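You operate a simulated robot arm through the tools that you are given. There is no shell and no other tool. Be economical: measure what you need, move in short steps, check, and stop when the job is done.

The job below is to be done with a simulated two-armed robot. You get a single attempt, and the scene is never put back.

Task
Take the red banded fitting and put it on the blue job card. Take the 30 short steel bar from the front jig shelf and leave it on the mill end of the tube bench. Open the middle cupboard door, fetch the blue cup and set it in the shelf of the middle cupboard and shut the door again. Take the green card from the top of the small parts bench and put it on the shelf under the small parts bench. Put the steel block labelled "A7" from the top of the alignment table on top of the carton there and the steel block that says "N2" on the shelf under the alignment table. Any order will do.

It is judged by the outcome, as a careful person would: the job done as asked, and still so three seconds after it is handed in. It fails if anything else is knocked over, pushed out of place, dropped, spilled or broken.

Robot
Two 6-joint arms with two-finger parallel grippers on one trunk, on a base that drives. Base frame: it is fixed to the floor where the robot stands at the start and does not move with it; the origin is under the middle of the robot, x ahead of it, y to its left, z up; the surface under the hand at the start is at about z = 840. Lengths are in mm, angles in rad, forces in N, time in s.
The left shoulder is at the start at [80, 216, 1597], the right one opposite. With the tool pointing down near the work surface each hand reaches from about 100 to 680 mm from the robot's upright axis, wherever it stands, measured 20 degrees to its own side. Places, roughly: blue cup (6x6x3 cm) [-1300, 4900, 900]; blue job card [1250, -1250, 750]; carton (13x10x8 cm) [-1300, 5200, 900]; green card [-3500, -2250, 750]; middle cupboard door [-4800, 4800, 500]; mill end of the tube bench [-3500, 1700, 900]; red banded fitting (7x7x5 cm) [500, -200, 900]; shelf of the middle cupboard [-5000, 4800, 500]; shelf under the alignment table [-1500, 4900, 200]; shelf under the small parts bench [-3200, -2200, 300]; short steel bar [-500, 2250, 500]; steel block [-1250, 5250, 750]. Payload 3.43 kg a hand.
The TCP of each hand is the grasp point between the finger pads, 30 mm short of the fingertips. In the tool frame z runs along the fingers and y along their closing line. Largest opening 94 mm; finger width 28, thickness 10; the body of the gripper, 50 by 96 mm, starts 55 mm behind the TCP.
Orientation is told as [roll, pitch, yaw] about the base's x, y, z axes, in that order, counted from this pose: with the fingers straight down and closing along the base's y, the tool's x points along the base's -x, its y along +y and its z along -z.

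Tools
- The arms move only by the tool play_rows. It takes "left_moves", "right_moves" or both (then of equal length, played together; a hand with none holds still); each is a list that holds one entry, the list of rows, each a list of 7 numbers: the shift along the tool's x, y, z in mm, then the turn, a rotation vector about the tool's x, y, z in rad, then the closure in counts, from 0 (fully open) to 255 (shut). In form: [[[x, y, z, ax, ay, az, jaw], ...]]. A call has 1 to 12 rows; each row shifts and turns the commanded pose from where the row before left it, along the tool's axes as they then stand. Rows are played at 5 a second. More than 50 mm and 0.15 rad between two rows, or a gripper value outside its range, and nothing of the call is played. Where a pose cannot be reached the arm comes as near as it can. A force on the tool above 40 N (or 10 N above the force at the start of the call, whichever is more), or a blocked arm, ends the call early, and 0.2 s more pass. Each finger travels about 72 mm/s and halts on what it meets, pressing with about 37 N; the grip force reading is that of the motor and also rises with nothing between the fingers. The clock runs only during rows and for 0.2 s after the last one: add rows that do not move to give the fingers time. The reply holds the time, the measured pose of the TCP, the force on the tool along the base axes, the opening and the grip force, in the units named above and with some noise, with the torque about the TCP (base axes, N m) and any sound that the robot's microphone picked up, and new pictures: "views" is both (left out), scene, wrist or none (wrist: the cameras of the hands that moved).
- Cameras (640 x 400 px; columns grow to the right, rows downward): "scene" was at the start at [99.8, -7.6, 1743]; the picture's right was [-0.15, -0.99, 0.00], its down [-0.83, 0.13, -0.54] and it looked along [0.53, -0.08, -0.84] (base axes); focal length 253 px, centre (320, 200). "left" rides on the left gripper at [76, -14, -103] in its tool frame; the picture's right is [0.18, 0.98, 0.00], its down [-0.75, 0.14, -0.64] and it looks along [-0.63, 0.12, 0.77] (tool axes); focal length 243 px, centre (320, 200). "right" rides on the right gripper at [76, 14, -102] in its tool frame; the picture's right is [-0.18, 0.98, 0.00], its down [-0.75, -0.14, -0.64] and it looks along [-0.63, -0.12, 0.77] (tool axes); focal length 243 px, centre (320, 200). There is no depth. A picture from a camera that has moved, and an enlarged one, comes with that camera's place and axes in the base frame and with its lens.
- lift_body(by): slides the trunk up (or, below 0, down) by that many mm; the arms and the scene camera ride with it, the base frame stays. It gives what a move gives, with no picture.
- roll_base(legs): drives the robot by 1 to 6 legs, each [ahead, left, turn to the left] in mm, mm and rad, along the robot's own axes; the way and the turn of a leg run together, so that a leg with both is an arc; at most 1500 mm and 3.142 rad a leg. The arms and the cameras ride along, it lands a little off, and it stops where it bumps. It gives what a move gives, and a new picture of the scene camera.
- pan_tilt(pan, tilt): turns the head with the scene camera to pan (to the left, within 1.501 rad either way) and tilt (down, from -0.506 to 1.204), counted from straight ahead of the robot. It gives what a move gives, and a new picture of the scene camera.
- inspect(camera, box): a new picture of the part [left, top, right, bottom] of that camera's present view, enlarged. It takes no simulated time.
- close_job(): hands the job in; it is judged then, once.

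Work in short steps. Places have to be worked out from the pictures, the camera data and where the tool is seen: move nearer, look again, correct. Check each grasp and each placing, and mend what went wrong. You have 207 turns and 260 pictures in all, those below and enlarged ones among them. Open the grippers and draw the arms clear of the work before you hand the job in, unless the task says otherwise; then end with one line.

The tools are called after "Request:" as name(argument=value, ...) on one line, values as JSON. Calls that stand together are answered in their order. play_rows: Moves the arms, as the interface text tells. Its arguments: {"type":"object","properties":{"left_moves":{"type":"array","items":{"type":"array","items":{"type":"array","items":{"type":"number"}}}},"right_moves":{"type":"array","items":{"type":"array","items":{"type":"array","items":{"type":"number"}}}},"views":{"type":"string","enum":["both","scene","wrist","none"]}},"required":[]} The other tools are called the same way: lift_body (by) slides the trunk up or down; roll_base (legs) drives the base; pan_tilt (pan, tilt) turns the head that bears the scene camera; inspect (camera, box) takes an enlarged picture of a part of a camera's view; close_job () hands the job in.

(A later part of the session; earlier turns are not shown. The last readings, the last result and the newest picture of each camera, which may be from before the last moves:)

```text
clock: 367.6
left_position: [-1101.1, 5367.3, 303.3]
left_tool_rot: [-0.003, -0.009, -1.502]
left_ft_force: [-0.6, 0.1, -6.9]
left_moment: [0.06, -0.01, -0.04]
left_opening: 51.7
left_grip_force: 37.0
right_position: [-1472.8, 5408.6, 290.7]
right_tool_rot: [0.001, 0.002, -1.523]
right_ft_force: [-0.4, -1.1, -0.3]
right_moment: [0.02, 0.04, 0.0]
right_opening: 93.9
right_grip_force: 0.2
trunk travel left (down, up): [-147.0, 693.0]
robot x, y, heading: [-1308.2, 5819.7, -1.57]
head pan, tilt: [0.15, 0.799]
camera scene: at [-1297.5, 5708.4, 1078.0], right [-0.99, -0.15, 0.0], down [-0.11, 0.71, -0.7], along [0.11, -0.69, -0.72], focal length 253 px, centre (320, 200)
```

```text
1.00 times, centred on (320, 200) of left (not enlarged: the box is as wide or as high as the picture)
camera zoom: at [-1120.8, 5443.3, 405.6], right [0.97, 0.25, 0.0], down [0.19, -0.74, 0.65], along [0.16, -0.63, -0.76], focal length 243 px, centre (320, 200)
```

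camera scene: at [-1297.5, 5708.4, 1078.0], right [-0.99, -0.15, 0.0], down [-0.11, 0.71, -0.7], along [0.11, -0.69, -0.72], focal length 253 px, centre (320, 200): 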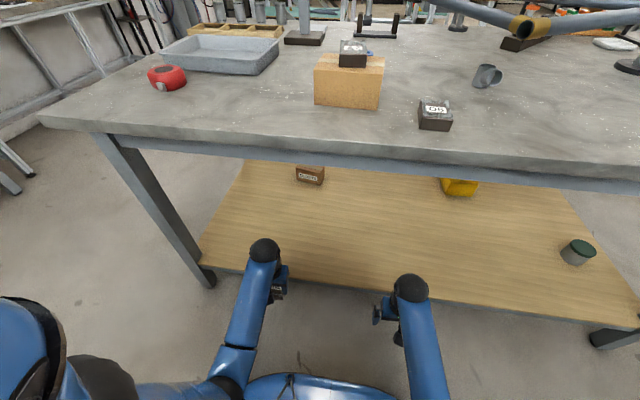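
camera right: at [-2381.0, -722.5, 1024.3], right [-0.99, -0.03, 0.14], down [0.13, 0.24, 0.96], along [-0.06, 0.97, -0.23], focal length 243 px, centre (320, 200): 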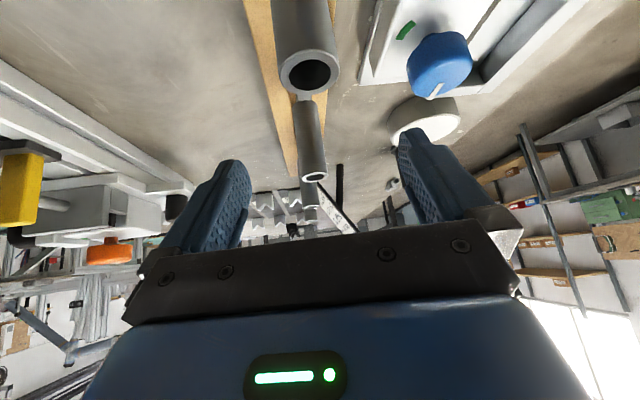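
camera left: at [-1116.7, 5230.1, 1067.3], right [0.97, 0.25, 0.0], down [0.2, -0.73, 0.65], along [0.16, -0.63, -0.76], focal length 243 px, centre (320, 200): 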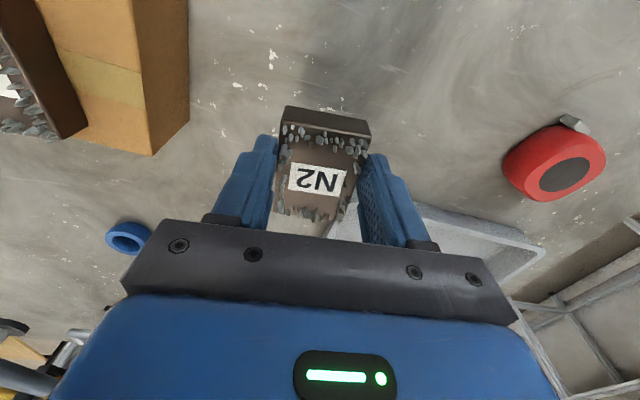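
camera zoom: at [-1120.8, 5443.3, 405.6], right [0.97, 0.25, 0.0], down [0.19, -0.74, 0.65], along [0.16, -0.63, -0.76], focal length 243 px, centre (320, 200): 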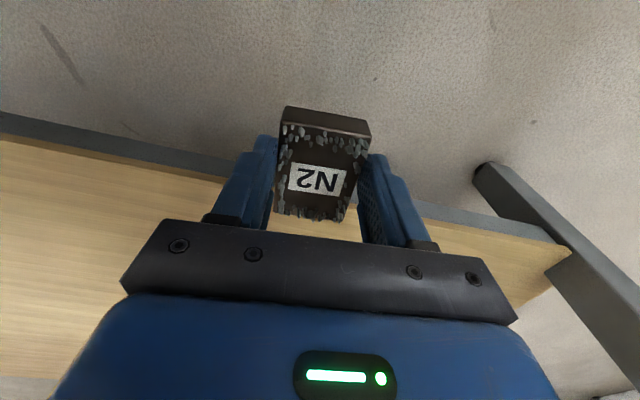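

Clear of the table leg. I drive 155 mm further in and lower until contact.

Request:
roll_base(legs=[[160, 0, 0]])

Request:
play_rows(left_moves=[[[0, 0, 8, 0, 0, 0, 255], [0, 0, 8, 0, 0, 0, 255], [0, 0, 6, 0, 0, 0, 255], [0, 0, 6, 0, 0, 0, 255], [0, 0, 5, 0, 0, 0, 255], [0, 0, 5, 0, 0, 0, 255], [0, 0, 4, 0, 0, 0, 255], [0, 0, 4, 0, 0, 0, 255], [0, 0, 4, 0, 0, 0, 255], [0, 0, 4, 0, 0, 0, 255], [0, 0, 4, 0, 0, 0, 255]]], views="wrist")

```text
clock: 369.0
left_position: [-1100.3, 5208.5, 303.6]
left_tool_rot: [-0.002, -0.008, -1.501]
left_ft_force: [0.9, -0.2, -6.3]
left_moment: [0.08, 0.03, -0.01]
left_opening: 51.7
left_grip_force: 37.6
right_position: [-1471.0, 5248.8, 289.6]
right_tool_rot: [-0.001, 0.001, -1.521]
right_ft_force: [0.2, -0.4, 0.3]
right_moment: [0.03, 0.01, -0.03]
right_opening: 94.0
right_grip_force: 0.2
trunk travel left (down, up): [-147.0, 693.0]
robot x, y, heading: [-1307.2, 5657.2, -1.571]
head pan, tilt: [0.15, 0.799]
camera scene: at [-1296.8, 5549.0, 1078.0], right [-0.99, -0.15, 0.0], down [-0.11, 0.71, -0.7], along [0.11, -0.69, -0.72], focal length 253 px, centre (320, 200)
```

scene: 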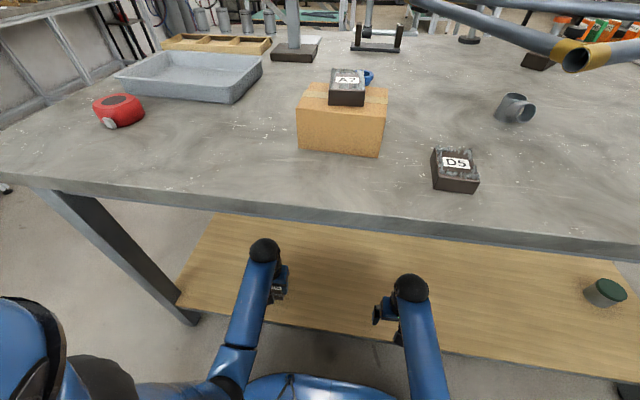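

```text
clock: 371.4
left_position: [-1099.5, 5206.8, 250.5]
left_tool_rot: [0.001, -0.019, -1.499]
left_ft_force: [2.4, -3.0, 38.1]
left_moment: [0.57, -0.03, -0.05]
left_opening: 51.5
left_grip_force: 37.3
right_position: [-1472.2, 5250.5, 292.5]
right_tool_rot: [0.002, -0.005, -1.522]
right_ft_force: [-0.6, 0.2, 0.1]
right_moment: [-0.01, -0.04, -0.01]
right_opening: 93.9
right_grip_force: 0.1
trunk travel left (down, up): [-147.0, 693.0]
robot x, y, heading: [-1310.0, 5659.5, -1.573]
head pan, tilt: [0.15, 0.799]
camera left: at [-1120.5, 5283.9, 351.6], right [0.97, 0.25, 0.0], down [0.19, -0.73, 0.66], along [0.16, -0.64, -0.76], focal length 243 px, centre (320, 200)
```

left: 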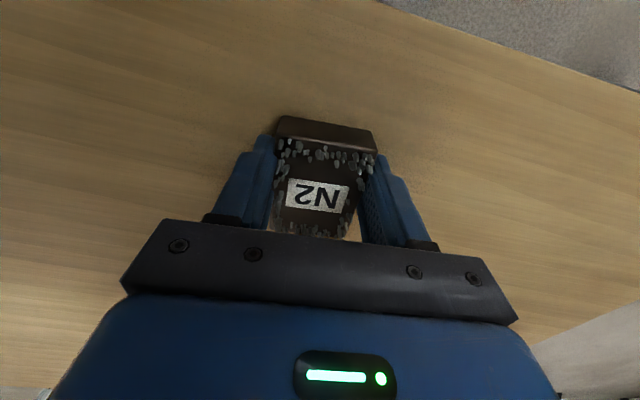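

Contact on the shelf at z 250. I ease up, open and rise.

Request:
play_rows(left_moves=[[[0, 0, -3, 0, 0, 0, 255], [0, 0, 0, 0, 0, 0, 220], [0, 0, 0, 0, 0, 0, 150], [0, 0, 0, 0, 0, 0, 80], [0, 0, 0, 0, 0, 0, 30], [0, 0, 0, 0, 0, 0, 30], [0, 0, -25, 0, 0, 0, 30], [0, 0, -30, 0, 0, 0, 30], [0, 0, -20, 0, 0, 0, 30]]], views="wrist")

```text
clock: 373.4
left_position: [-1100.4, 5209.7, 324.0]
left_tool_rot: [-0.001, -0.008, -1.501]
left_ft_force: [-0.5, -0.3, 0.8]
left_moment: [0.0, 0.01, -0.03]
left_opening: 83.1
left_grip_force: 0.1
right_position: [-1471.6, 5248.6, 290.9]
right_tool_rot: [0.001, 0.0, -1.521]
right_ft_force: [-1.0, 0.5, -0.2]
right_moment: [-0.01, 0.0, -0.01]
right_opening: 94.0
right_grip_force: 0.1
trunk travel left (down, up): [-147.0, 693.0]
robot x, y, heading: [-1309.1, 5656.2, -1.569]
head pan, tilt: [0.15, 0.799]
camera left: at [-1120.3, 5285.4, 426.6], right [0.97, 0.25, 0.0], down [0.19, -0.74, 0.65], along [0.16, -0.63, -0.76], focal length 243 px, centre (320, 200)
```

left: 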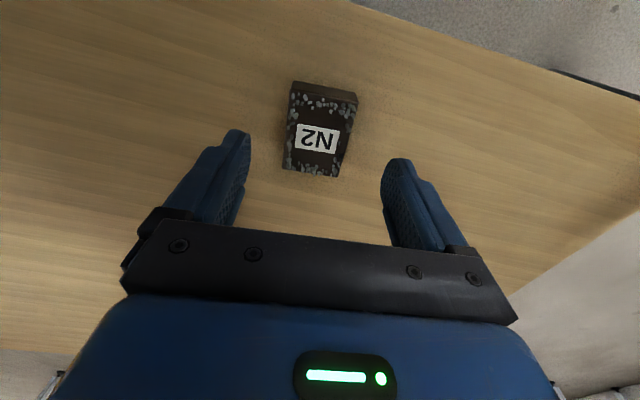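

N2 is on the lower shelf. Now for the cup: I back out, raise the trunk to about -100, and shift for the right hand.

Request:
roll_base(legs=[[-370, 0, 0]])

Request:
lift_body(by=400)

Request:
lift_body(by=270)

Request:
roll_base(legs=[[0, 170, 0], [365, 0, 0]])

Request:
pan_tilt(pan=-0.1, tilt=0.8)

```text
clock: 375.7
left_position: [-1102.2, 5578.3, 324.7]
left_tool_rot: [-0.001, -0.011, -1.499]
left_ft_force: [-0.2, 0.7, -0.5]
left_moment: [-0.01, 0.04, -0.02]
left_opening: 82.8
left_grip_force: 0.0
right_position: [-1473.2, 5617.6, 290.5]
right_tool_rot: [-0.001, 0.001, -1.521]
right_ft_force: [-0.4, -0.1, 0.1]
right_moment: [-0.01, 0.0, -0.02]
right_opening: 93.9
right_grip_force: 0.0
trunk travel left (down, up): [-147.0, 693.0]
robot x, y, heading: [-1313.9, 6023.3, -1.564]
head pan, tilt: [0.15, 0.799]
camera scene: at [-1298.8, 5919.3, 1078.3], right [-0.99, -0.16, 0.0], down [-0.11, 0.71, -0.7], along [0.11, -0.69, -0.72], focal length 253 px, centre (320, 200)
```

scene: 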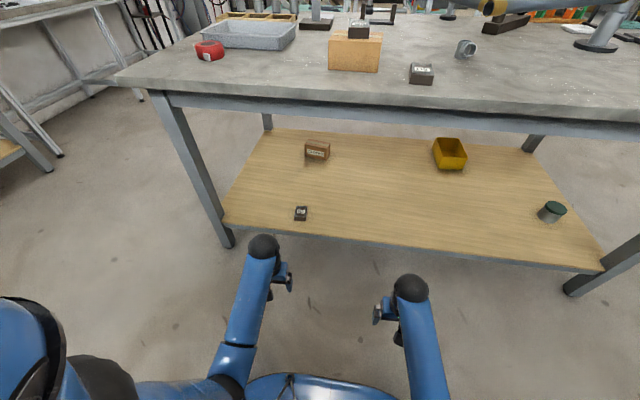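

```text
clock: 379.6
left_position: [-1101.7, 5578.8, 723.0]
left_tool_rot: [-0.001, -0.011, -1.5]
left_ft_force: [-0.2, 0.1, -0.3]
left_moment: [0.02, -0.01, 0.01]
left_opening: 82.9
left_grip_force: 0.0
right_position: [-1472.6, 5616.4, 690.8]
right_tool_rot: [0.0, -0.001, -1.521]
right_ft_force: [0.8, -0.2, 0.5]
right_moment: [0.01, -0.02, 0.0]
right_opening: 94.2
right_grip_force: 0.1
trunk travel left (down, up): [-547.0, 293.0]
robot x, y, heading: [-1311.2, 6023.7, -1.56]
head pan, tilt: [0.15, 0.799]
```

```text
clock: 382.3
left_position: [-1101.5, 5577.6, 994.8]
left_tool_rot: [-0.001, -0.011, -1.499]
left_ft_force: [0.2, -0.2, 0.0]
left_moment: [0.0, 0.0, -0.03]
left_opening: 83.1
left_grip_force: 0.1
right_position: [-1472.5, 5615.7, 960.2]
right_tool_rot: [-0.001, 0.0, -1.52]
right_ft_force: [-0.2, 0.2, 0.7]
right_moment: [0.03, -0.02, -0.01]
right_opening: 94.1
right_grip_force: 0.1
trunk travel left (down, up): [-817.0, 23.0]
robot x, y, heading: [-1312.3, 6025.8, -1.558]
head pan, tilt: [0.15, 0.799]
```

```text
clock: 385.7
left_position: [-934.0, 5221.1, 996.3]
left_tool_rot: [-0.002, -0.012, -1.503]
left_ft_force: [-0.8, 0.4, 0.6]
left_moment: [-0.04, 0.02, 0.01]
left_opening: 82.8
left_grip_force: 0.0
right_position: [-1305.6, 5260.5, 961.9]
right_tool_rot: [0.0, -0.001, -1.522]
right_ft_force: [-0.2, 0.4, 0.1]
right_moment: [-0.03, 0.03, -0.02]
right_opening: 94.1
right_grip_force: 0.0
trunk travel left (down, up): [-817.0, 23.0]
robot x, y, heading: [-1143.0, 5667.8, -1.564]
head pan, tilt: [0.15, 0.799]
camera scene: at [-1130.2, 5565.0, 1748.6], right [-0.99, -0.15, 0.0], down [-0.11, 0.71, -0.7], along [0.11, -0.69, -0.71], focal length 253 px, centre (320, 200)
```

scene: 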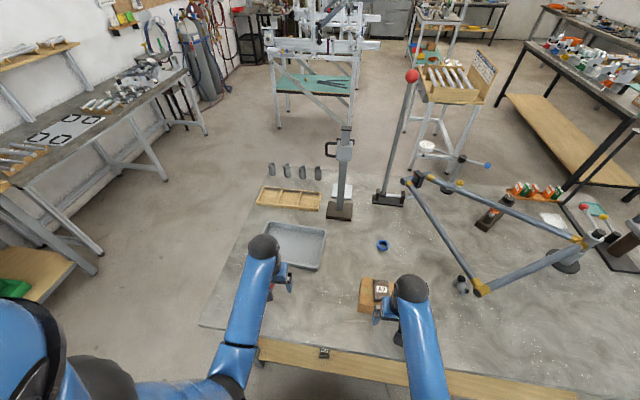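

```text
clock: 386.4
left_position: [-934.6, 5219.9, 994.8]
left_tool_rot: [-0.002, -0.01, -1.502]
left_ft_force: [-0.2, -0.4, 0.5]
left_moment: [0.01, 0.02, -0.01]
left_opening: 82.8
left_grip_force: 0.1
right_position: [-1305.0, 5260.2, 961.4]
right_tool_rot: [-0.001, -0.001, -1.523]
right_ft_force: [0.0, 0.0, -0.1]
right_moment: [0.04, 0.0, 0.02]
right_opening: 94.0
right_grip_force: 0.0
trunk travel left (down, up): [-817.0, 23.0]
robot x, y, heading: [-1142.6, 5671.6, -1.57]
head pan, tilt: [-0.099, 0.799]
camera scene: at [-1150.2, 5560.8, 1748.3], right [-1.0, 0.1, 0.0], down [0.07, 0.71, -0.7], along [-0.07, -0.69, -0.72], focal length 253 px, centre (320, 200)
```

scene: 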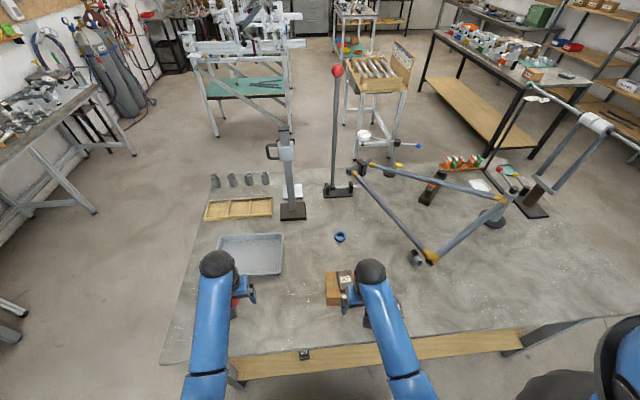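

The cup is at about (-1299,4939). I pass left of the carton: move the right hand to x≈-1400, then forward to y≈5065.

Request:
play_rows(right_moves=[[[0, -45, -10, 0, 0, 0, 0], [0, -45, 0, 0, 0, 0, 0], [-40, 0, 0, 0, 0, 0, 0], [-40, 0, 0, 0, 0, 0, 0], [-40, 0, 0, 0, 0, 0, 0], [-40, 0, 0, 0, 0, 0, 0], [-35, 0, 0, 0, 0, 0, 0], [0, 0, 0, 0, 0, 0, 0]]], views="wrist")

```text
clock: 388.2
left_position: [-934.2, 5218.9, 995.3]
left_tool_rot: [-0.003, -0.01, -1.503]
left_ft_force: [-0.4, 0.3, -0.4]
left_moment: [0.02, -0.01, -0.03]
left_opening: 83.0
left_grip_force: 0.1
right_position: [-1387.9, 5060.4, 971.1]
right_tool_rot: [-0.001, 0.002, -1.522]
right_ft_force: [0.0, 0.1, 0.1]
right_moment: [-0.01, 0.0, -0.01]
right_opening: 94.0
right_grip_force: 0.1
trunk travel left (down, up): [-817.0, 23.0]
robot x, y, heading: [-1143.9, 5668.3, -1.566]
head pan, tilt: [-0.099, 0.799]
camera right: at [-1378.6, 5137.6, 1073.5], right [0.99, -0.14, 0.0], down [-0.11, -0.76, 0.64], along [-0.09, -0.64, -0.77], focal length 243 px, centre (320, 200)
```

right: 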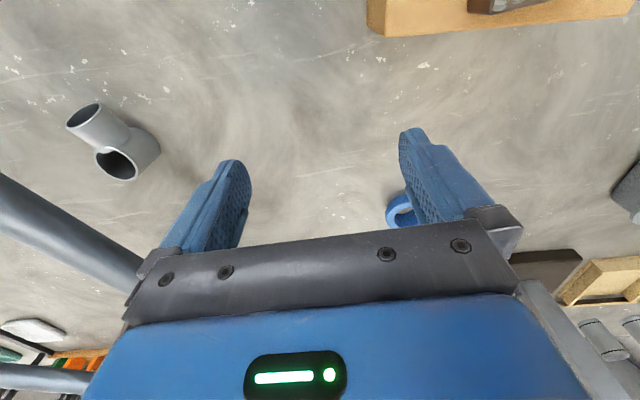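

I lower the trunk while keeping the hand's height (in stages), to gain reach.

Request:
lift_body(by=-70)

Request:
play_rows(right_moves=[[[0, 0, -30, 0, 0, 0, 0], [0, 0, -30, 0, 0, 0, 0], [0, 0, 0, 0, 0, 0, 0]]], views="none")

Request:
lift_body(by=-70)

Request:
play_rows(right_moves=[[[0, 0, -30, 0, 0, 0, 0], [0, 0, -30, 0, 0, 0, 0], [0, 0, 0, 0, 0, 0, 0]]], views="none")

Request:
lift_body(by=-60)

Request:
play_rows(right_moves=[[[0, 0, -30, 0, 0, 0, 0], [0, 0, -20, 0, 0, 0, 0], [0, 0, 0, 0, 0, 0, 0]]], views="none")

```text
clock: 389.3
left_position: [-934.0, 5219.8, 925.1]
left_tool_rot: [-0.001, -0.008, -1.502]
left_ft_force: [-0.1, -0.3, -1.0]
left_moment: [0.0, 0.0, 0.0]
left_opening: 82.8
left_grip_force: 0.1
right_position: [-1386.8, 5061.7, 901.0]
right_tool_rot: [-0.001, -0.001, -1.524]
right_ft_force: [0.4, -0.1, -0.9]
right_moment: [0.0, -0.02, -0.02]
right_opening: 93.7
right_grip_force: 0.1
trunk travel left (down, up): [-747.0, 93.0]
robot x, y, heading: [-1144.2, 5671.5, -1.57]
head pan, tilt: [-0.099, 0.799]
```

```text
clock: 390.1
left_position: [-934.1, 5218.7, 924.2]
left_tool_rot: [-0.001, -0.01, -1.502]
left_ft_force: [0.3, 0.6, -0.2]
left_moment: [-0.01, 0.02, 0.0]
left_opening: 82.8
left_grip_force: 0.0
right_position: [-1388.7, 5060.9, 958.4]
right_tool_rot: [0.0, -0.001, -1.523]
right_ft_force: [0.2, 0.3, 0.0]
right_moment: [0.0, 0.0, 0.01]
right_opening: 93.8
right_grip_force: 0.1
trunk travel left (down, up): [-747.0, 93.0]
robot x, y, heading: [-1143.2, 5667.7, -1.565]
head pan, tilt: [-0.099, 0.799]
```

```text
clock: 390.9
left_position: [-934.0, 5220.1, 870.0]
left_tool_rot: [0.0, -0.013, -1.504]
left_ft_force: [-0.8, 1.7, 5.6]
left_moment: [0.11, -0.21, 0.01]
left_opening: 82.7
left_grip_force: 0.0
right_position: [-1388.9, 5061.1, 901.0]
right_tool_rot: [0.0, 0.0, -1.524]
right_ft_force: [0.1, 0.6, 0.6]
right_moment: [0.03, -0.01, 0.02]
right_opening: 93.9
right_grip_force: 0.0
trunk travel left (down, up): [-689.0, 151.0]
robot x, y, heading: [-1144.9, 5665.9, -1.571]
head pan, tilt: [-0.099, 0.799]
stopped: the force on the tool passed its limit at 65 N (the readings are from after the stop); the commanded pose is now the measured one
```

```text
clock: 391.8
left_position: [-934.5, 5218.5, 870.1]
left_tool_rot: [-0.001, -0.01, -1.504]
left_ft_force: [-1.5, 3.3, 5.4]
left_moment: [0.22, -0.18, 0.16]
left_opening: 82.3
left_grip_force: 0.2
right_position: [-1388.4, 5061.2, 960.7]
right_tool_rot: [-0.001, -0.001, -1.524]
right_ft_force: [0.3, -0.7, 0.5]
right_moment: [0.02, -0.01, 0.01]
right_opening: 94.1
right_grip_force: 0.0
trunk travel left (down, up): [-689.0, 151.0]
robot x, y, heading: [-1143.2, 5669.6, -1.565]
head pan, tilt: [-0.099, 0.799]
```

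```text
clock: 392.1
left_position: [-934.4, 5220.5, 870.2]
left_tool_rot: [-0.001, -0.014, -1.5]
left_ft_force: [-3.1, 11.5, 15.6]
left_moment: [0.58, -0.59, 0.45]
left_opening: 82.0
left_grip_force: 0.0
right_position: [-1388.7, 5061.4, 957.0]
right_tool_rot: [0.0, -0.002, -1.522]
right_ft_force: [0.7, 0.2, 0.6]
right_moment: [0.0, 0.02, -0.02]
right_opening: 93.7
right_grip_force: 0.1
trunk travel left (down, up): [-685.0, 155.0]
robot x, y, heading: [-1140.6, 5665.1, -1.563]
head pan, tilt: [-0.099, 0.799]
stopped: the force on the tool passed its limit at 55 N (the readings are from after the stop); the commanded pose is now the measured one
```

```text
clock: 392.9
left_position: [-932.7, 5219.9, 869.6]
left_tool_rot: [0.0, -0.017, -1.501]
left_ft_force: [-0.1, 9.2, 13.3]
left_moment: [0.49, -0.33, 0.3]
left_opening: 82.0
left_grip_force: 0.0
right_position: [-1389.1, 5039.3, 983.7]
right_tool_rot: [0.0, -0.002, -1.521]
right_ft_force: [-0.5, 0.4, -0.6]
right_moment: [-0.02, 0.0, 0.0]
right_opening: 93.9
right_grip_force: 0.0
right hand out of reach, approached as far as the arm can: row 1, 2
trunk travel left (down, up): [-685.0, 155.0]
robot x, y, heading: [-1143.8, 5667.2, -1.564]
head pan, tilt: [-0.099, 0.799]
```

The left hand has come down on the table by the tape measure. I check its camera before raising.

Request:
inspect(camera="left", box=[0, 0, 640, 400])

```text
1.00 times, centred on (320, 200) of left (not enlarged: the box is as wide or as high as the picture)
camera zoom: at [-953.3, 5296.7, 971.7], right [0.97, 0.25, 0.0], down [0.19, -0.73, 0.65], along [0.16, -0.63, -0.76], focal length 243 px, centre (320, 200)
```

zoom: 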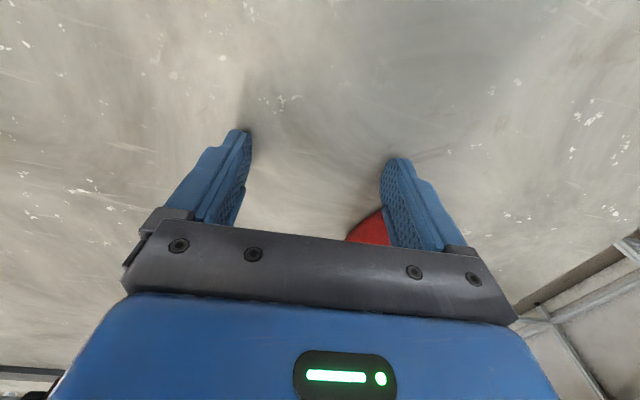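

Fingers rest on bare table; the tape is untouched. I raise the left hand 20 mm and draw it back off the table.

Request:
play_rows(left_moves=[[[0, 0, -12, 0, 0, 0, 30], [0, 0, -10, 0, 0, 0, 30], [30, 0, 0, 0, 0, 0, 30], [40, 0, 0, 0, 0, 0, 30], [40, 0, 0, 0, 0, 0, 30], [40, 0, 0, 0, 0, 0, 30], [20, 0, 0, 0, 0, 0, 30], [0, 0, 0, 0, 0, 0, 30]]])

```text
clock: 394.7
left_position: [-943.9, 5388.3, 888.0]
left_tool_rot: [-0.002, -0.014, -1.502]
left_ft_force: [0.1, -0.2, 1.0]
left_moment: [0.01, 0.01, 0.01]
left_opening: 83.0
left_grip_force: 0.2
right_position: [-1388.6, 5037.7, 981.2]
right_tool_rot: [-0.001, -0.001, -1.521]
right_ft_force: [-0.5, -0.5, -0.2]
right_moment: [0.01, 0.03, 0.04]
right_opening: 93.9
right_grip_force: 0.2
trunk travel left (down, up): [-685.0, 155.0]
robot x, y, heading: [-1144.5, 5669.1, -1.57]
head pan, tilt: [-0.099, 0.799]
camera scene: at [-1149.9, 5559.5, 1616.2], right [-1.0, 0.1, 0.0], down [0.07, 0.71, -0.7], along [-0.07, -0.69, -0.72], focal length 253 px, centre (320, 200)
camera left: at [-964.6, 5464.2, 990.1], right [0.97, 0.25, 0.0], down [0.19, -0.73, 0.65], along [0.16, -0.63, -0.76], focal length 243 px, centre (320, 200)
```

scene: 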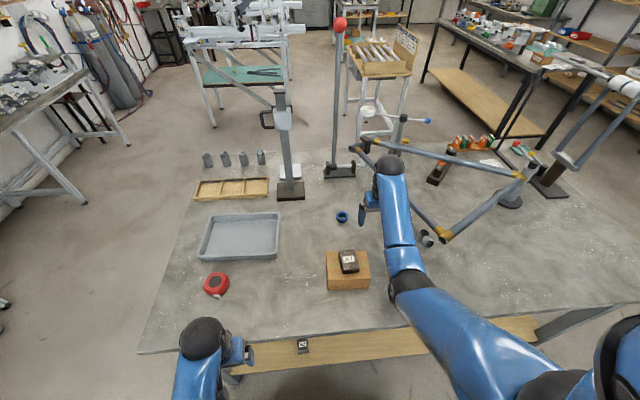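
left: 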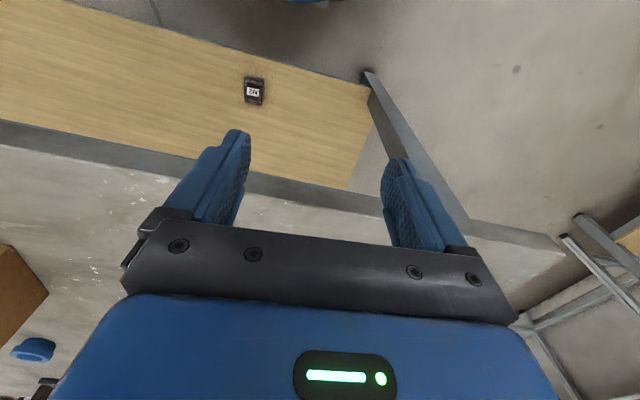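

Cup at (-1299,4938). I move the right hand above it at this height, avoiding full stretch.

Request:
play_rows(right_moves=[[[-30, 20, 0, 0, 0, 0, 0], [-30, 25, 0, 0, 0, 0, 0], [-25, 25, 0, 0, 0, 0, 0], [-10, 20, 0, 0, 0, 0, 0], [0, 0, 0, 0, 0, 0, 0]]], views="wrist")

```text
clock: 395.9
left_position: [-944.5, 5386.9, 888.2]
left_tool_rot: [-0.001, -0.015, -1.5]
left_ft_force: [0.7, -0.3, -0.9]
left_moment: [0.03, -0.02, 0.0]
left_opening: 82.9
left_grip_force: 0.0
right_position: [-1294.5, 4946.9, 983.6]
right_tool_rot: [-0.001, 0.0, -1.522]
right_ft_force: [-0.5, -0.6, -0.1]
right_moment: [0.0, -0.01, 0.03]
right_opening: 93.9
right_grip_force: 0.2
trunk travel left (down, up): [-685.0, 155.0]
robot x, y, heading: [-1143.6, 5668.6, -1.571]
head pan, tilt: [-0.099, 0.799]
camera right: at [-1285.0, 5024.3, 1086.2], right [0.99, -0.14, 0.0], down [-0.1, -0.76, 0.64], along [-0.09, -0.64, -0.77], focal length 243 px, centre (320, 200)
```

right: 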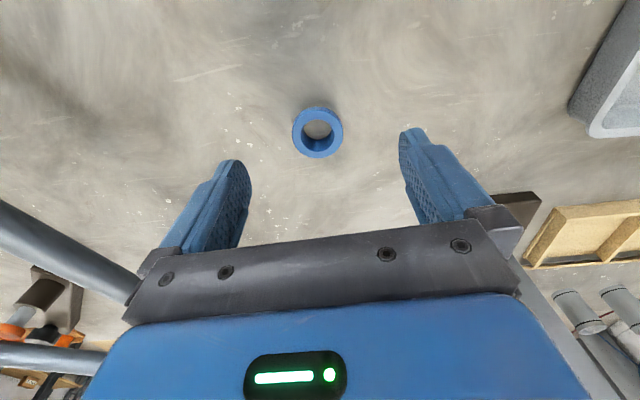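

Request:
play_rows(right_moves=[[[-18, -7, 0, 0, 0, 0, 0], [0, 0, 0, 0, 0, 0, 0]]], views="none")

Request:
lift_body(by=-60)

Request:
inspect(camera="right", box=[0, 0, 640, 400])

```text
clock: 396.5
left_position: [-945.5, 5388.6, 889.5]
left_tool_rot: [0.0, -0.014, -1.5]
left_ft_force: [-0.4, 0.6, -0.4]
left_moment: [0.02, 0.02, -0.04]
left_opening: 83.1
left_grip_force: 0.1
right_position: [-1300.2, 4929.9, 982.5]
right_tool_rot: [-0.001, 0.001, -1.523]
right_ft_force: [-0.5, -0.3, -0.5]
right_moment: [-0.04, 0.03, 0.0]
right_opening: 94.1
right_grip_force: 0.2
trunk travel left (down, up): [-685.0, 155.0]
robot x, y, heading: [-1140.7, 5667.6, -1.571]
head pan, tilt: [-0.099, 0.799]
```

```text
clock: 397.5
left_position: [-945.6, 5387.4, 828.6]
left_tool_rot: [-0.003, -0.016, -1.501]
left_ft_force: [0.4, 0.4, -1.0]
left_moment: [-0.03, -0.01, 0.05]
left_opening: 82.9
left_grip_force: 0.1
right_position: [-1299.4, 4928.8, 922.6]
right_tool_rot: [0.0, -0.002, -1.52]
right_ft_force: [-0.7, 0.0, 0.5]
right_moment: [0.04, -0.01, 0.0]
right_opening: 94.0
right_grip_force: 0.0
trunk travel left (down, up): [-625.0, 215.0]
robot x, y, heading: [-1143.3, 5669.9, -1.569]
head pan, tilt: [-0.099, 0.799]
```

```text
1.00 times, centred on (320, 200) of right (not enlarged: the box is as wide or as high as the picture)
camera zoom: at [-1291.1, 5006.9, 1025.7], right [0.99, -0.14, 0.0], down [-0.1, -0.76, 0.64], along [-0.09, -0.64, -0.77], focal length 243 px, centre (320, 200)
```

zoom: 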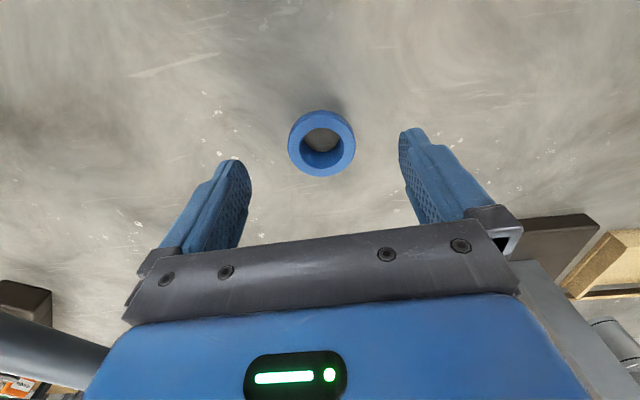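

Aligned on the cup. I lower the trunk 40 mm and close.

Request:
lift_body(by=-40)

Request:
play_rows(right_moves=[[[0, 0, 0, 0, 0, 0, 60], [0, 0, 0, 0, 0, 0, 140], [0, 0, 0, 0, 0, 0, 255], [0, 0, 0, 0, 0, 0, 255], [0, 0, 0, 0, 0, 0, 255]]], views="wrist")

```text
clock: 398.3
left_position: [-943.8, 5387.4, 787.6]
left_tool_rot: [-0.003, -0.015, -1.502]
left_ft_force: [0.1, -0.3, -0.4]
left_moment: [0.03, -0.02, 0.01]
left_opening: 82.9
left_grip_force: 0.0
right_position: [-1301.3, 4930.2, 882.4]
right_tool_rot: [0.0, -0.001, -1.521]
right_ft_force: [0.0, 0.0, -0.5]
right_moment: [0.02, 0.02, -0.01]
right_opening: 94.0
right_grip_force: 0.0
trunk travel left (down, up): [-585.0, 255.0]
robot x, y, heading: [-1143.3, 5671.2, -1.568]
head pan, tilt: [-0.099, 0.799]
```

```text
clock: 399.5
left_position: [-945.8, 5387.7, 789.3]
left_tool_rot: [-0.002, -0.013, -1.499]
left_ft_force: [0.6, 0.5, -0.4]
left_moment: [0.01, -0.01, -0.03]
left_opening: 82.7
left_grip_force: 0.0
right_position: [-1300.3, 4930.0, 882.5]
right_tool_rot: [-0.002, 0.001, -1.522]
right_ft_force: [0.4, 0.0, -0.1]
right_moment: [0.03, -0.01, -0.02]
right_opening: 49.9
right_grip_force: 36.9
trunk travel left (down, up): [-585.0, 255.0]
robot x, y, heading: [-1149.2, 5669.8, -1.567]
head pan, tilt: [-0.099, 0.799]
camera right: at [-1291.1, 5006.8, 985.5], right [0.99, -0.14, 0.0], down [-0.1, -0.76, 0.64], along [-0.09, -0.64, -0.77], focal length 243 px, centre (320, 200)
```

right: 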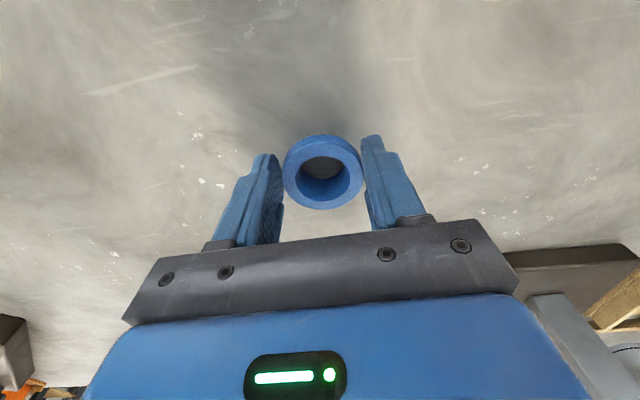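

Cup gripped. I lift the trunk 235 mm, then draw the hand back over the carton at a safe height.

Request:
lift_body(by=235)

Request:
play_rows(right_moves=[[[40, -20, 10, 0, 0, 0, 255], [40, -30, 10, 0, 0, 0, 255], [40, -30, 10, 0, 0, 0, 255], [40, -20, 10, 0, 0, 0, 255], [40, 0, 10, 0, 0, 0, 255], [40, 0, 10, 0, 0, 0, 255], [40, 0, 5, 0, 0, 0, 255], [40, 0, 5, 0, 0, 0, 255], [0, 0, 0, 0, 0, 0, 255]]])

```text
clock: 402.0
left_position: [-944.7, 5387.9, 1023.0]
left_tool_rot: [-0.002, -0.014, -1.502]
left_ft_force: [-0.3, -0.2, 0.6]
left_moment: [-0.01, 0.03, -0.02]
left_opening: 83.0
left_grip_force: 0.1
right_position: [-1300.6, 4930.0, 1116.3]
right_tool_rot: [-0.001, 0.001, -1.521]
right_ft_force: [0.2, -0.1, -0.7]
right_moment: [0.03, -0.01, 0.01]
right_opening: 50.0
right_grip_force: 36.7
trunk travel left (down, up): [-820.0, 20.0]
robot x, y, heading: [-1143.3, 5668.1, -1.566]
head pan, tilt: [-0.099, 0.799]
```

```text
refused: row 2 steps farther than a row can; nothing moved
```

Request:
play_rows(right_moves=[[[40, -20, 10, 0, 0, 0, 255], [38, -25, 10, 0, 0, 0, 255], [38, -25, 10, 0, 0, 0, 255], [40, -20, 10, 0, 0, 0, 255], [40, 0, 10, 0, 0, 0, 255], [40, 0, 10, 0, 0, 0, 255], [40, 0, 5, 0, 0, 0, 255], [40, 0, 5, 0, 0, 0, 255], [0, 0, 0, 0, 0, 0, 255]]])

```text
clock: 404.0
left_position: [-945.1, 5387.3, 1023.6]
left_tool_rot: [0.0, -0.013, -1.501]
left_ft_force: [-1.0, 0.0, 0.5]
left_moment: [0.01, 0.0, -0.01]
left_opening: 83.0
left_grip_force: 0.1
right_position: [-1407.5, 5235.0, 1024.5]
right_tool_rot: [-0.001, -0.003, -1.521]
right_ft_force: [-0.2, 0.1, 0.1]
right_moment: [-0.02, -0.02, 0.02]
right_opening: 50.0
right_grip_force: 37.0
right hand out of reach, approached as far as the arm can: row 5, 6, 7, 8
trunk travel left (down, up): [-820.0, 20.0]
robot x, y, heading: [-1142.4, 5665.4, -1.568]
head pan, tilt: [-0.099, 0.799]
camera scene: at [-1149.7, 5560.2, 1751.3], right [-1.0, 0.1, 0.0], down [0.07, 0.71, -0.7], along [-0.07, -0.69, -0.72], focal length 253 px, centre (320, 200)
camera right: at [-1399.1, 5312.1, 1128.2], right [0.99, -0.14, 0.0], down [-0.1, -0.76, 0.64], along [-0.09, -0.64, -0.76], focal length 243 px, centre (320, 200)
```

scene: 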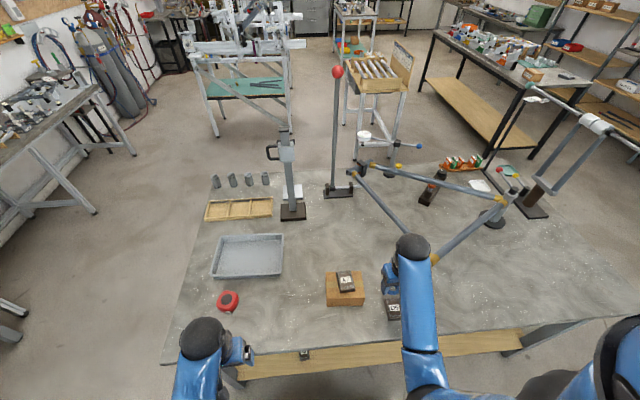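
right: 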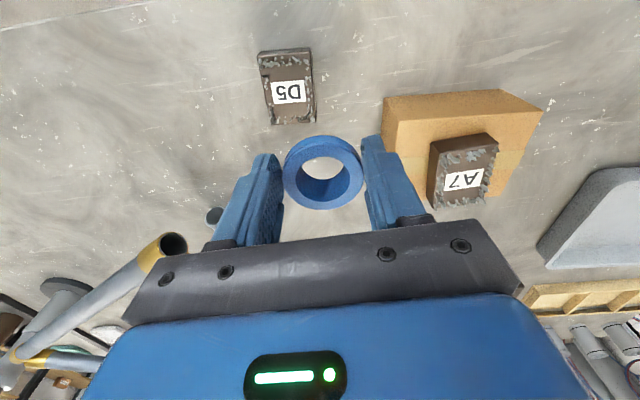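

Cup in hand; A7 and D5 undisturbed. I back off, turn to face -x, and drive toward the cupboards.

Request:
roll_base(legs=[[-235, 0, 0], [0, 0, -1.572], [1400, 120, 0], [550, 0, 0], [900, 850, 0]])

```text
clock: 424.9
left_position: [-4315.3, 4716.4, 1023.8]
left_tool_rot: [-0.001, -0.016, -3.094]
left_ft_force: [0.9, -0.9, -0.8]
left_moment: [0.02, 0.04, 0.0]
left_opening: 82.7
left_grip_force: 0.0
right_position: [-4456.9, 5183.4, 1025.3]
right_tool_rot: [-0.001, -0.004, -3.117]
right_ft_force: [-0.1, -0.3, 0.2]
right_moment: [-0.03, 0.0, 0.02]
right_opening: 49.8
right_grip_force: 37.2
trunk travel left (down, up): [-820.0, 20.0]
robot x, y, heading: [-4028.4, 4908.4, 3.124]
head pan, tilt: [-0.099, 0.799]
camera scene: at [-4139.5, 4921.8, 1751.3], right [0.12, 0.99, 0.0], down [0.71, -0.08, -0.7], along [-0.69, 0.08, -0.72], focal length 253 px, centre (320, 200)
```

scene: 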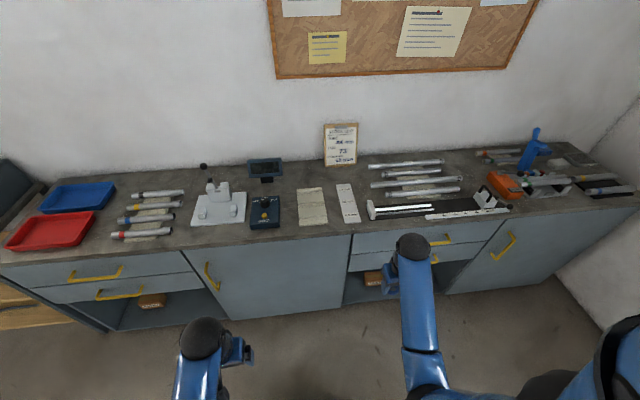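

The middle door (handle at its low-y side) has its handle near y≈4490, z≈650, hinge at y≈5138. I lower the trunk 400 and turn the left tool to point forward for the handle.

Request:
lift_body(by=-400)

Request:
play_rows(left_moves=[[[-45, 0, 0, 0, 0, 0, 0], [-45, 0, 0, 0, 0, 0, 0], [-45, 0, 0, 0, 0, 0, 0], [-40, 0, 0, 0, 0, 0, 0], [-30, 0, 0, 0, 0, 0, 0]]], views="none")

Request:
play_rows(left_moves=[[[0, 0, 0, 0, -0.143, 0, 0], [0, 0, 0, 0, -0.143, 0, 0], [0, 0, 0, 0, -0.143, 0, 0], [0, 0, 0, 0, -0.143, 0, 0], [0, 0, 0, 0, -0.143, 0, 0], [0, 0, 0, 0, -0.143, 0, 0], [0, 0, 0, 0, -0.143, 0, 0], [0, 0, 0, 0, -0.143, 0, 0], [0, 0, 0, 0, -0.143, 0, 0], [0, 0, 0, 0, -0.143, 0, 0], [0, 0, 0, 0, -0.12, 0, 0], [0, 0, 0, 0, 0, 0, 0]]], views="both")

```text
clock: 428.7
left_position: [-4315.4, 4716.6, 623.5]
left_tool_rot: [-0.002, -0.014, -3.095]
left_ft_force: [0.6, -0.4, -0.2]
left_moment: [0.0, -0.01, -0.03]
left_opening: 82.7
left_grip_force: 0.2
right_position: [-4458.2, 5182.7, 625.5]
right_tool_rot: [-0.001, -0.003, -3.116]
right_ft_force: [-1.4, 0.3, 0.1]
right_moment: [-0.02, 0.0, 0.0]
right_opening: 49.7
right_grip_force: 37.1
trunk travel left (down, up): [-420.0, 420.0]
robot x, y, heading: [-4030.9, 4904.9, 3.121]
head pan, tilt: [-0.099, 0.799]
```

```text
clock: 429.9
left_position: [-4523.1, 4705.2, 625.3]
left_tool_rot: [-0.001, -0.013, -3.094]
left_ft_force: [-0.3, -0.3, -1.2]
left_moment: [0.02, 0.01, -0.03]
left_opening: 94.1
left_grip_force: 0.1
right_position: [-4458.5, 5182.6, 625.6]
right_tool_rot: [0.001, -0.002, -3.114]
right_ft_force: [0.4, -0.1, -0.4]
right_moment: [-0.04, -0.03, 0.0]
right_opening: 49.7
right_grip_force: 37.4
trunk travel left (down, up): [-420.0, 420.0]
robot x, y, heading: [-4029.9, 4907.1, 3.123]
head pan, tilt: [-0.099, 0.799]
```

```text
clock: 432.5
left_position: [-4519.3, 4698.0, 624.1]
left_tool_rot: [0.05, -1.46, -3.105]
left_ft_force: [0.3, 0.3, 0.5]
left_moment: [0.06, -0.01, 0.01]
left_opening: 93.9
left_grip_force: 0.0
left hand out of reach, approached as far as the arm can: row 11
right_position: [-4459.6, 5182.8, 625.7]
right_tool_rot: [0.0, -0.004, -3.116]
right_ft_force: [0.5, -0.1, -0.5]
right_moment: [0.02, 0.0, 0.03]
right_opening: 49.7
right_grip_force: 37.0
trunk travel left (down, up): [-420.0, 420.0]
robot x, y, heading: [-4031.4, 4907.4, 3.124]
head pan, tilt: [-0.099, 0.799]
camera scene: at [-4140.4, 4921.0, 1351.3], right [0.12, 0.99, 0.0], down [0.71, -0.08, -0.7], along [-0.69, 0.08, -0.72], focal length 253 px, centre (320, 200)
camera left: at [-4411.5, 4721.7, 560.0], right [0.1, -0.98, -0.18], down [0.56, -0.09, 0.82], along [-0.82, -0.19, 0.54], focal length 243 px, centre (320, 200)
```

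scene: 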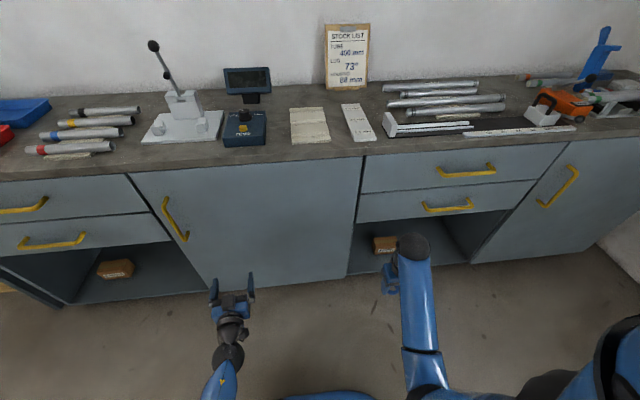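
left: 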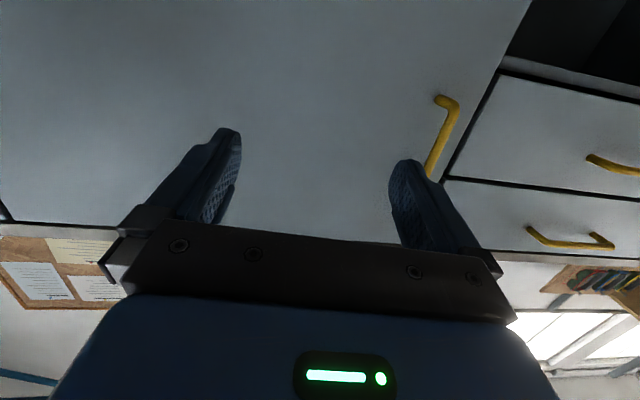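

Handle centre triangulates to (-4777,4463,656). I shift the robot so the left hand lines up in y, lower the trunk 130 and raise the hand to handle height.

Request:
roll_base(legs=[[60, 232, 0.015]])

Request:
lift_body(by=-130)

Request:
play_rows(left_moves=[[[-40, 0, -4, 0, -0.1, 0, 0], [-40, 0, 0, 0, 0, 0, 0], [-40, 0, 0, 0, 0, 0, 0], [-40, 0, 10, 0, 0, 0, 0], [0, 0, 30, 0, 0, 0, 0], [0, 0, 30, 0, 0, 0, 0], [0, 0, 0, 0, 0, 0, 0]]], views="wrist")

```text
clock: 434.3
left_position: [-4581.2, 4460.3, 623.7]
left_tool_rot: [0.046, -1.458, -3.092]
left_ft_force: [0.2, -1.5, -0.9]
left_moment: [-0.01, -0.01, -0.01]
left_opening: 94.1
left_grip_force: 0.0
right_position: [-4523.7, 4946.2, 624.9]
right_tool_rot: [-0.002, -0.003, -3.105]
right_ft_force: [0.0, 0.0, -0.2]
right_moment: [0.0, -0.03, -0.01]
right_opening: 49.5
right_grip_force: 37.2
trunk travel left (down, up): [-420.0, 420.0]
robot x, y, heading: [-4093.6, 4675.7, 3.134]
head pan, tilt: [-0.099, 0.799]
camera scene: at [-4203.1, 4688.0, 1351.3], right [0.11, 0.99, 0.0], down [0.71, -0.08, -0.7], along [-0.69, 0.07, -0.72], focal length 253 px, centre (320, 200)
```

scene: 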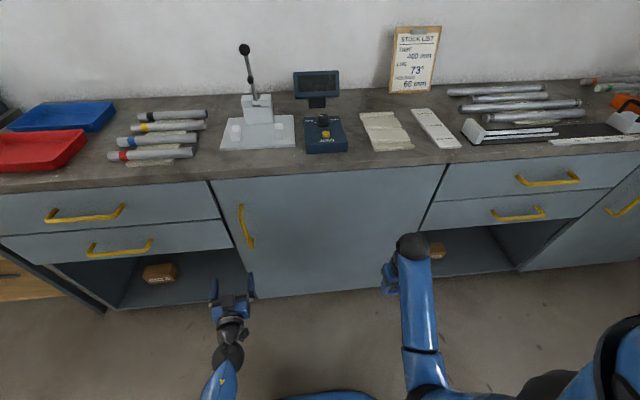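

```text
clock: 435.9
left_position: [-4580.0, 4461.3, 494.5]
left_tool_rot: [0.05, -1.461, -3.093]
left_ft_force: [0.4, 0.0, -0.4]
left_moment: [-0.01, 0.01, 0.03]
left_opening: 93.9
left_grip_force: 0.1
right_position: [-4522.4, 4947.5, 497.2]
right_tool_rot: [-0.002, -0.004, -3.105]
right_ft_force: [-0.5, 0.9, -1.4]
right_moment: [-0.01, 0.03, -0.03]
right_opening: 49.6
right_grip_force: 37.1
trunk travel left (down, up): [-290.0, 550.0]
robot x, y, heading: [-4092.7, 4677.5, 3.137]
head pan, tilt: [-0.099, 0.799]
```

```text
clock: 437.5
left_position: [-4650.8, 4455.3, 654.2]
left_tool_rot: [0.431, -1.558, 2.807]
left_ft_force: [0.7, -0.1, 0.5]
left_moment: [-0.04, 0.02, 0.01]
left_opening: 93.9
left_grip_force: 0.1
right_position: [-4523.1, 4946.1, 496.0]
right_tool_rot: [-0.001, -0.003, -3.105]
right_ft_force: [0.1, -0.8, -0.3]
right_moment: [0.01, -0.01, 0.0]
right_opening: 49.6
right_grip_force: 36.8
trunk travel left (down, up): [-290.0, 550.0]
robot x, y, heading: [-4095.4, 4674.7, 3.138]
head pan, tilt: [-0.099, 0.799]
camera left: at [-4549.8, 4479.4, 578.5], right [0.1, -0.98, -0.18], down [0.64, -0.07, 0.76], along [-0.76, -0.19, 0.62], focal length 243 px, centre (320, 200)
```

left: 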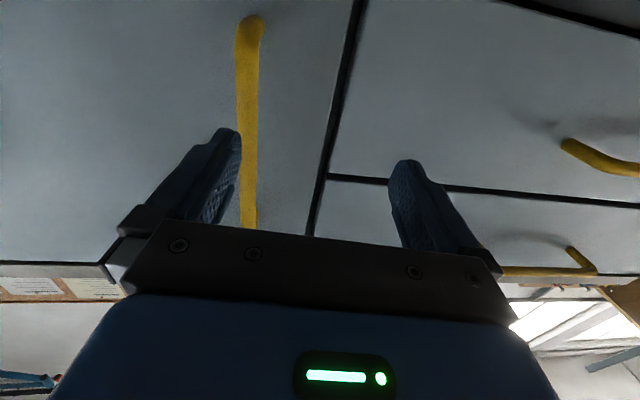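

The handle shows ~45 mm to the +y side. I shift the base right 45 mm and check again.

Request:
roll_base(legs=[[0, -45, 0]])

Request:
play_rows(left_moves=[[[0, 0, 30, 0, 0, 0, 0], [0, 0, 0, 0, 0, 0, 0]]], views="wrist")

```text
clock: 438.4
left_position: [-4650.4, 4502.2, 654.3]
left_tool_rot: [0.532, -1.557, 2.707]
left_ft_force: [-0.6, 1.0, 0.0]
left_moment: [-0.01, -0.03, 0.0]
left_opening: 93.9
left_grip_force: 0.1
right_position: [-4521.7, 4992.9, 495.0]
right_tool_rot: [0.0, -0.003, -3.105]
right_ft_force: [-0.8, -0.5, -1.0]
right_moment: [0.04, -0.03, 0.01]
right_opening: 49.7
right_grip_force: 37.6
trunk travel left (down, up): [-290.0, 550.0]
robot x, y, heading: [-4091.3, 4722.2, 3.132]
head pan, tilt: [-0.099, 0.799]
camera scene: at [-4202.5, 4735.8, 1221.3], right [0.11, 0.99, 0.0], down [0.71, -0.08, -0.7], along [-0.69, 0.07, -0.72], focal length 253 px, centre (320, 200)
```

scene: 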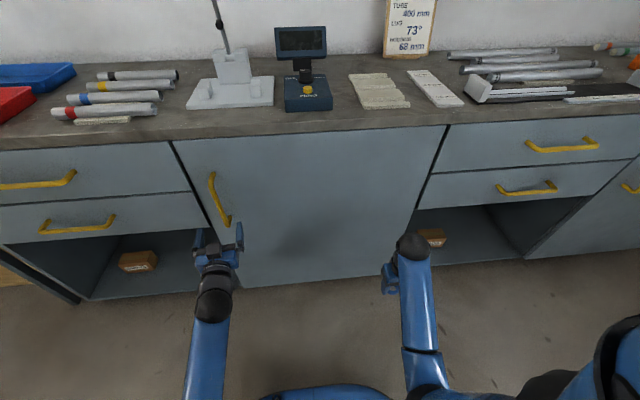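

```text
clock: 439.0
left_position: [-4679.5, 4499.2, 653.7]
left_tool_rot: [0.473, -1.558, 2.766]
left_ft_force: [-0.3, -1.0, -0.6]
left_moment: [-0.02, -0.02, 0.02]
left_opening: 94.2
left_grip_force: 0.0
right_position: [-4521.8, 4992.8, 495.1]
right_tool_rot: [0.0, -0.004, -3.105]
right_ft_force: [0.4, -0.2, 0.1]
right_moment: [-0.02, 0.01, -0.02]
right_opening: 49.6
right_grip_force: 36.7
trunk travel left (down, up): [-290.0, 550.0]
robot x, y, heading: [-4091.9, 4725.6, 3.133]
head pan, tilt: [-0.099, 0.799]
camera left: at [-4578.8, 4522.5, 577.9], right [0.1, -0.98, -0.18], down [0.64, -0.07, 0.76], along [-0.76, -0.19, 0.62], focal length 243 px, centre (320, 200)
```

left: 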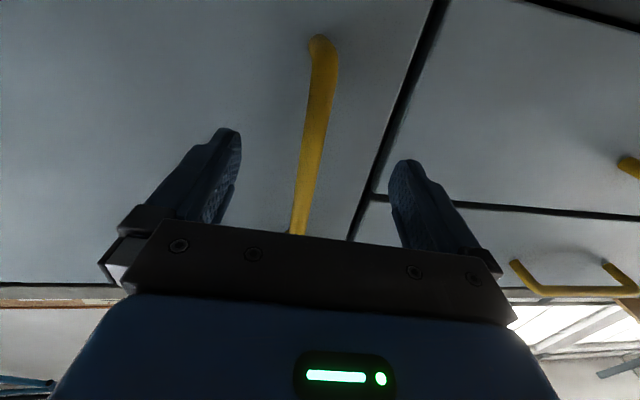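

The handle is centred between the fingers. I advance ~70 mm carefully and close on it.

Request:
play_rows(left_moves=[[[0, 0, 25, 0, 0, 0, 0], [0, 0, 25, 0, 0, 0, 0], [0, 0, 10, 0, 0, 0, 0], [0, 0, 8, 0, 0, 0, 0], [0, 0, 0, 0, 0, 0, 120], [0, 0, 0, 0, 0, 0, 255], [0, 0, 0, 0, 0, 0, 255], [0, 0, 0, 0, 0, 0, 255], [0, 0, 0, 0, 0, 0, 255]]], views="wrist")

```text
clock: 439.6
left_position: [-4727.8, 4496.3, 652.7]
left_tool_rot: [0.452, -1.562, 2.781]
left_ft_force: [13.4, 0.5, 2.2]
left_moment: [0.12, 0.26, -0.77]
left_opening: 93.7
left_grip_force: 0.1
right_position: [-4521.8, 4992.6, 495.1]
right_tool_rot: [-0.002, -0.003, -3.104]
right_ft_force: [-0.5, -0.4, -0.4]
right_moment: [0.01, -0.03, -0.02]
right_opening: 49.3
right_grip_force: 36.6
trunk travel left (down, up): [-290.0, 550.0]
robot x, y, heading: [-4091.5, 4722.5, 3.136]
head pan, tilt: [-0.099, 0.799]
stopped in row 3 (left hand): the force on the tool passed its limit at 61 N (the readings are from after the stop); the commanded pose is now the measured one
camera left: at [-4625.9, 4519.0, 577.9], right [0.09, -0.98, -0.18], down [0.65, -0.08, 0.76], along [-0.76, -0.19, 0.63], focal length 243 px, centre (320, 200)
```

left: 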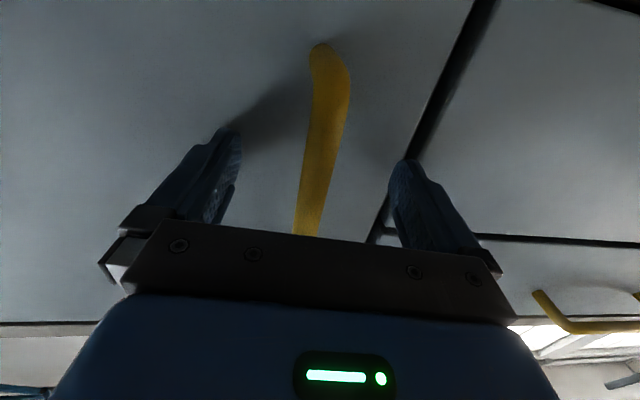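

Fingertips met the door face (x≈-4758). I ease back 4 mm and close on the handle.

Request:
play_rows(left_moves=[[[0, 0, -4, 0, 0, 0, 60], [0, 0, 0, 0, 0, 0, 150], [0, 0, 0, 0, 0, 0, 255], [0, 0, 0, 0, 0, 0, 255], [0, 0, 0, 0, 0, 0, 255], [0, 0, 0, 0, 0, 0, 255]]], views="wrist")

```text
clock: 441.0
left_position: [-4724.1, 4499.8, 653.9]
left_tool_rot: [0.503, -1.558, 2.727]
left_ft_force: [0.1, 32.7, -5.9]
left_moment: [0.47, 0.74, 0.14]
left_opening: 18.6
left_grip_force: 45.2
right_position: [-4522.7, 4994.9, 494.5]
right_tool_rot: [0.002, -0.004, -3.106]
right_ft_force: [0.2, -0.2, -0.1]
right_moment: [-0.01, -0.01, -0.03]
right_opening: 49.4
right_grip_force: 37.1
trunk travel left (down, up): [-290.0, 550.0]
robot x, y, heading: [-4090.6, 4721.7, 3.129]
head pan, tilt: [-0.099, 0.799]
camera left: at [-4622.9, 4523.2, 577.8], right [0.09, -0.98, -0.18], down [0.64, -0.08, 0.76], along [-0.76, -0.18, 0.62], focal length 243 px, centre (320, 200)
```

left: 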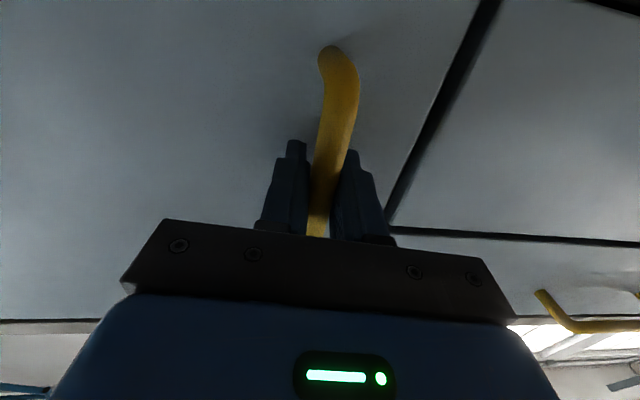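

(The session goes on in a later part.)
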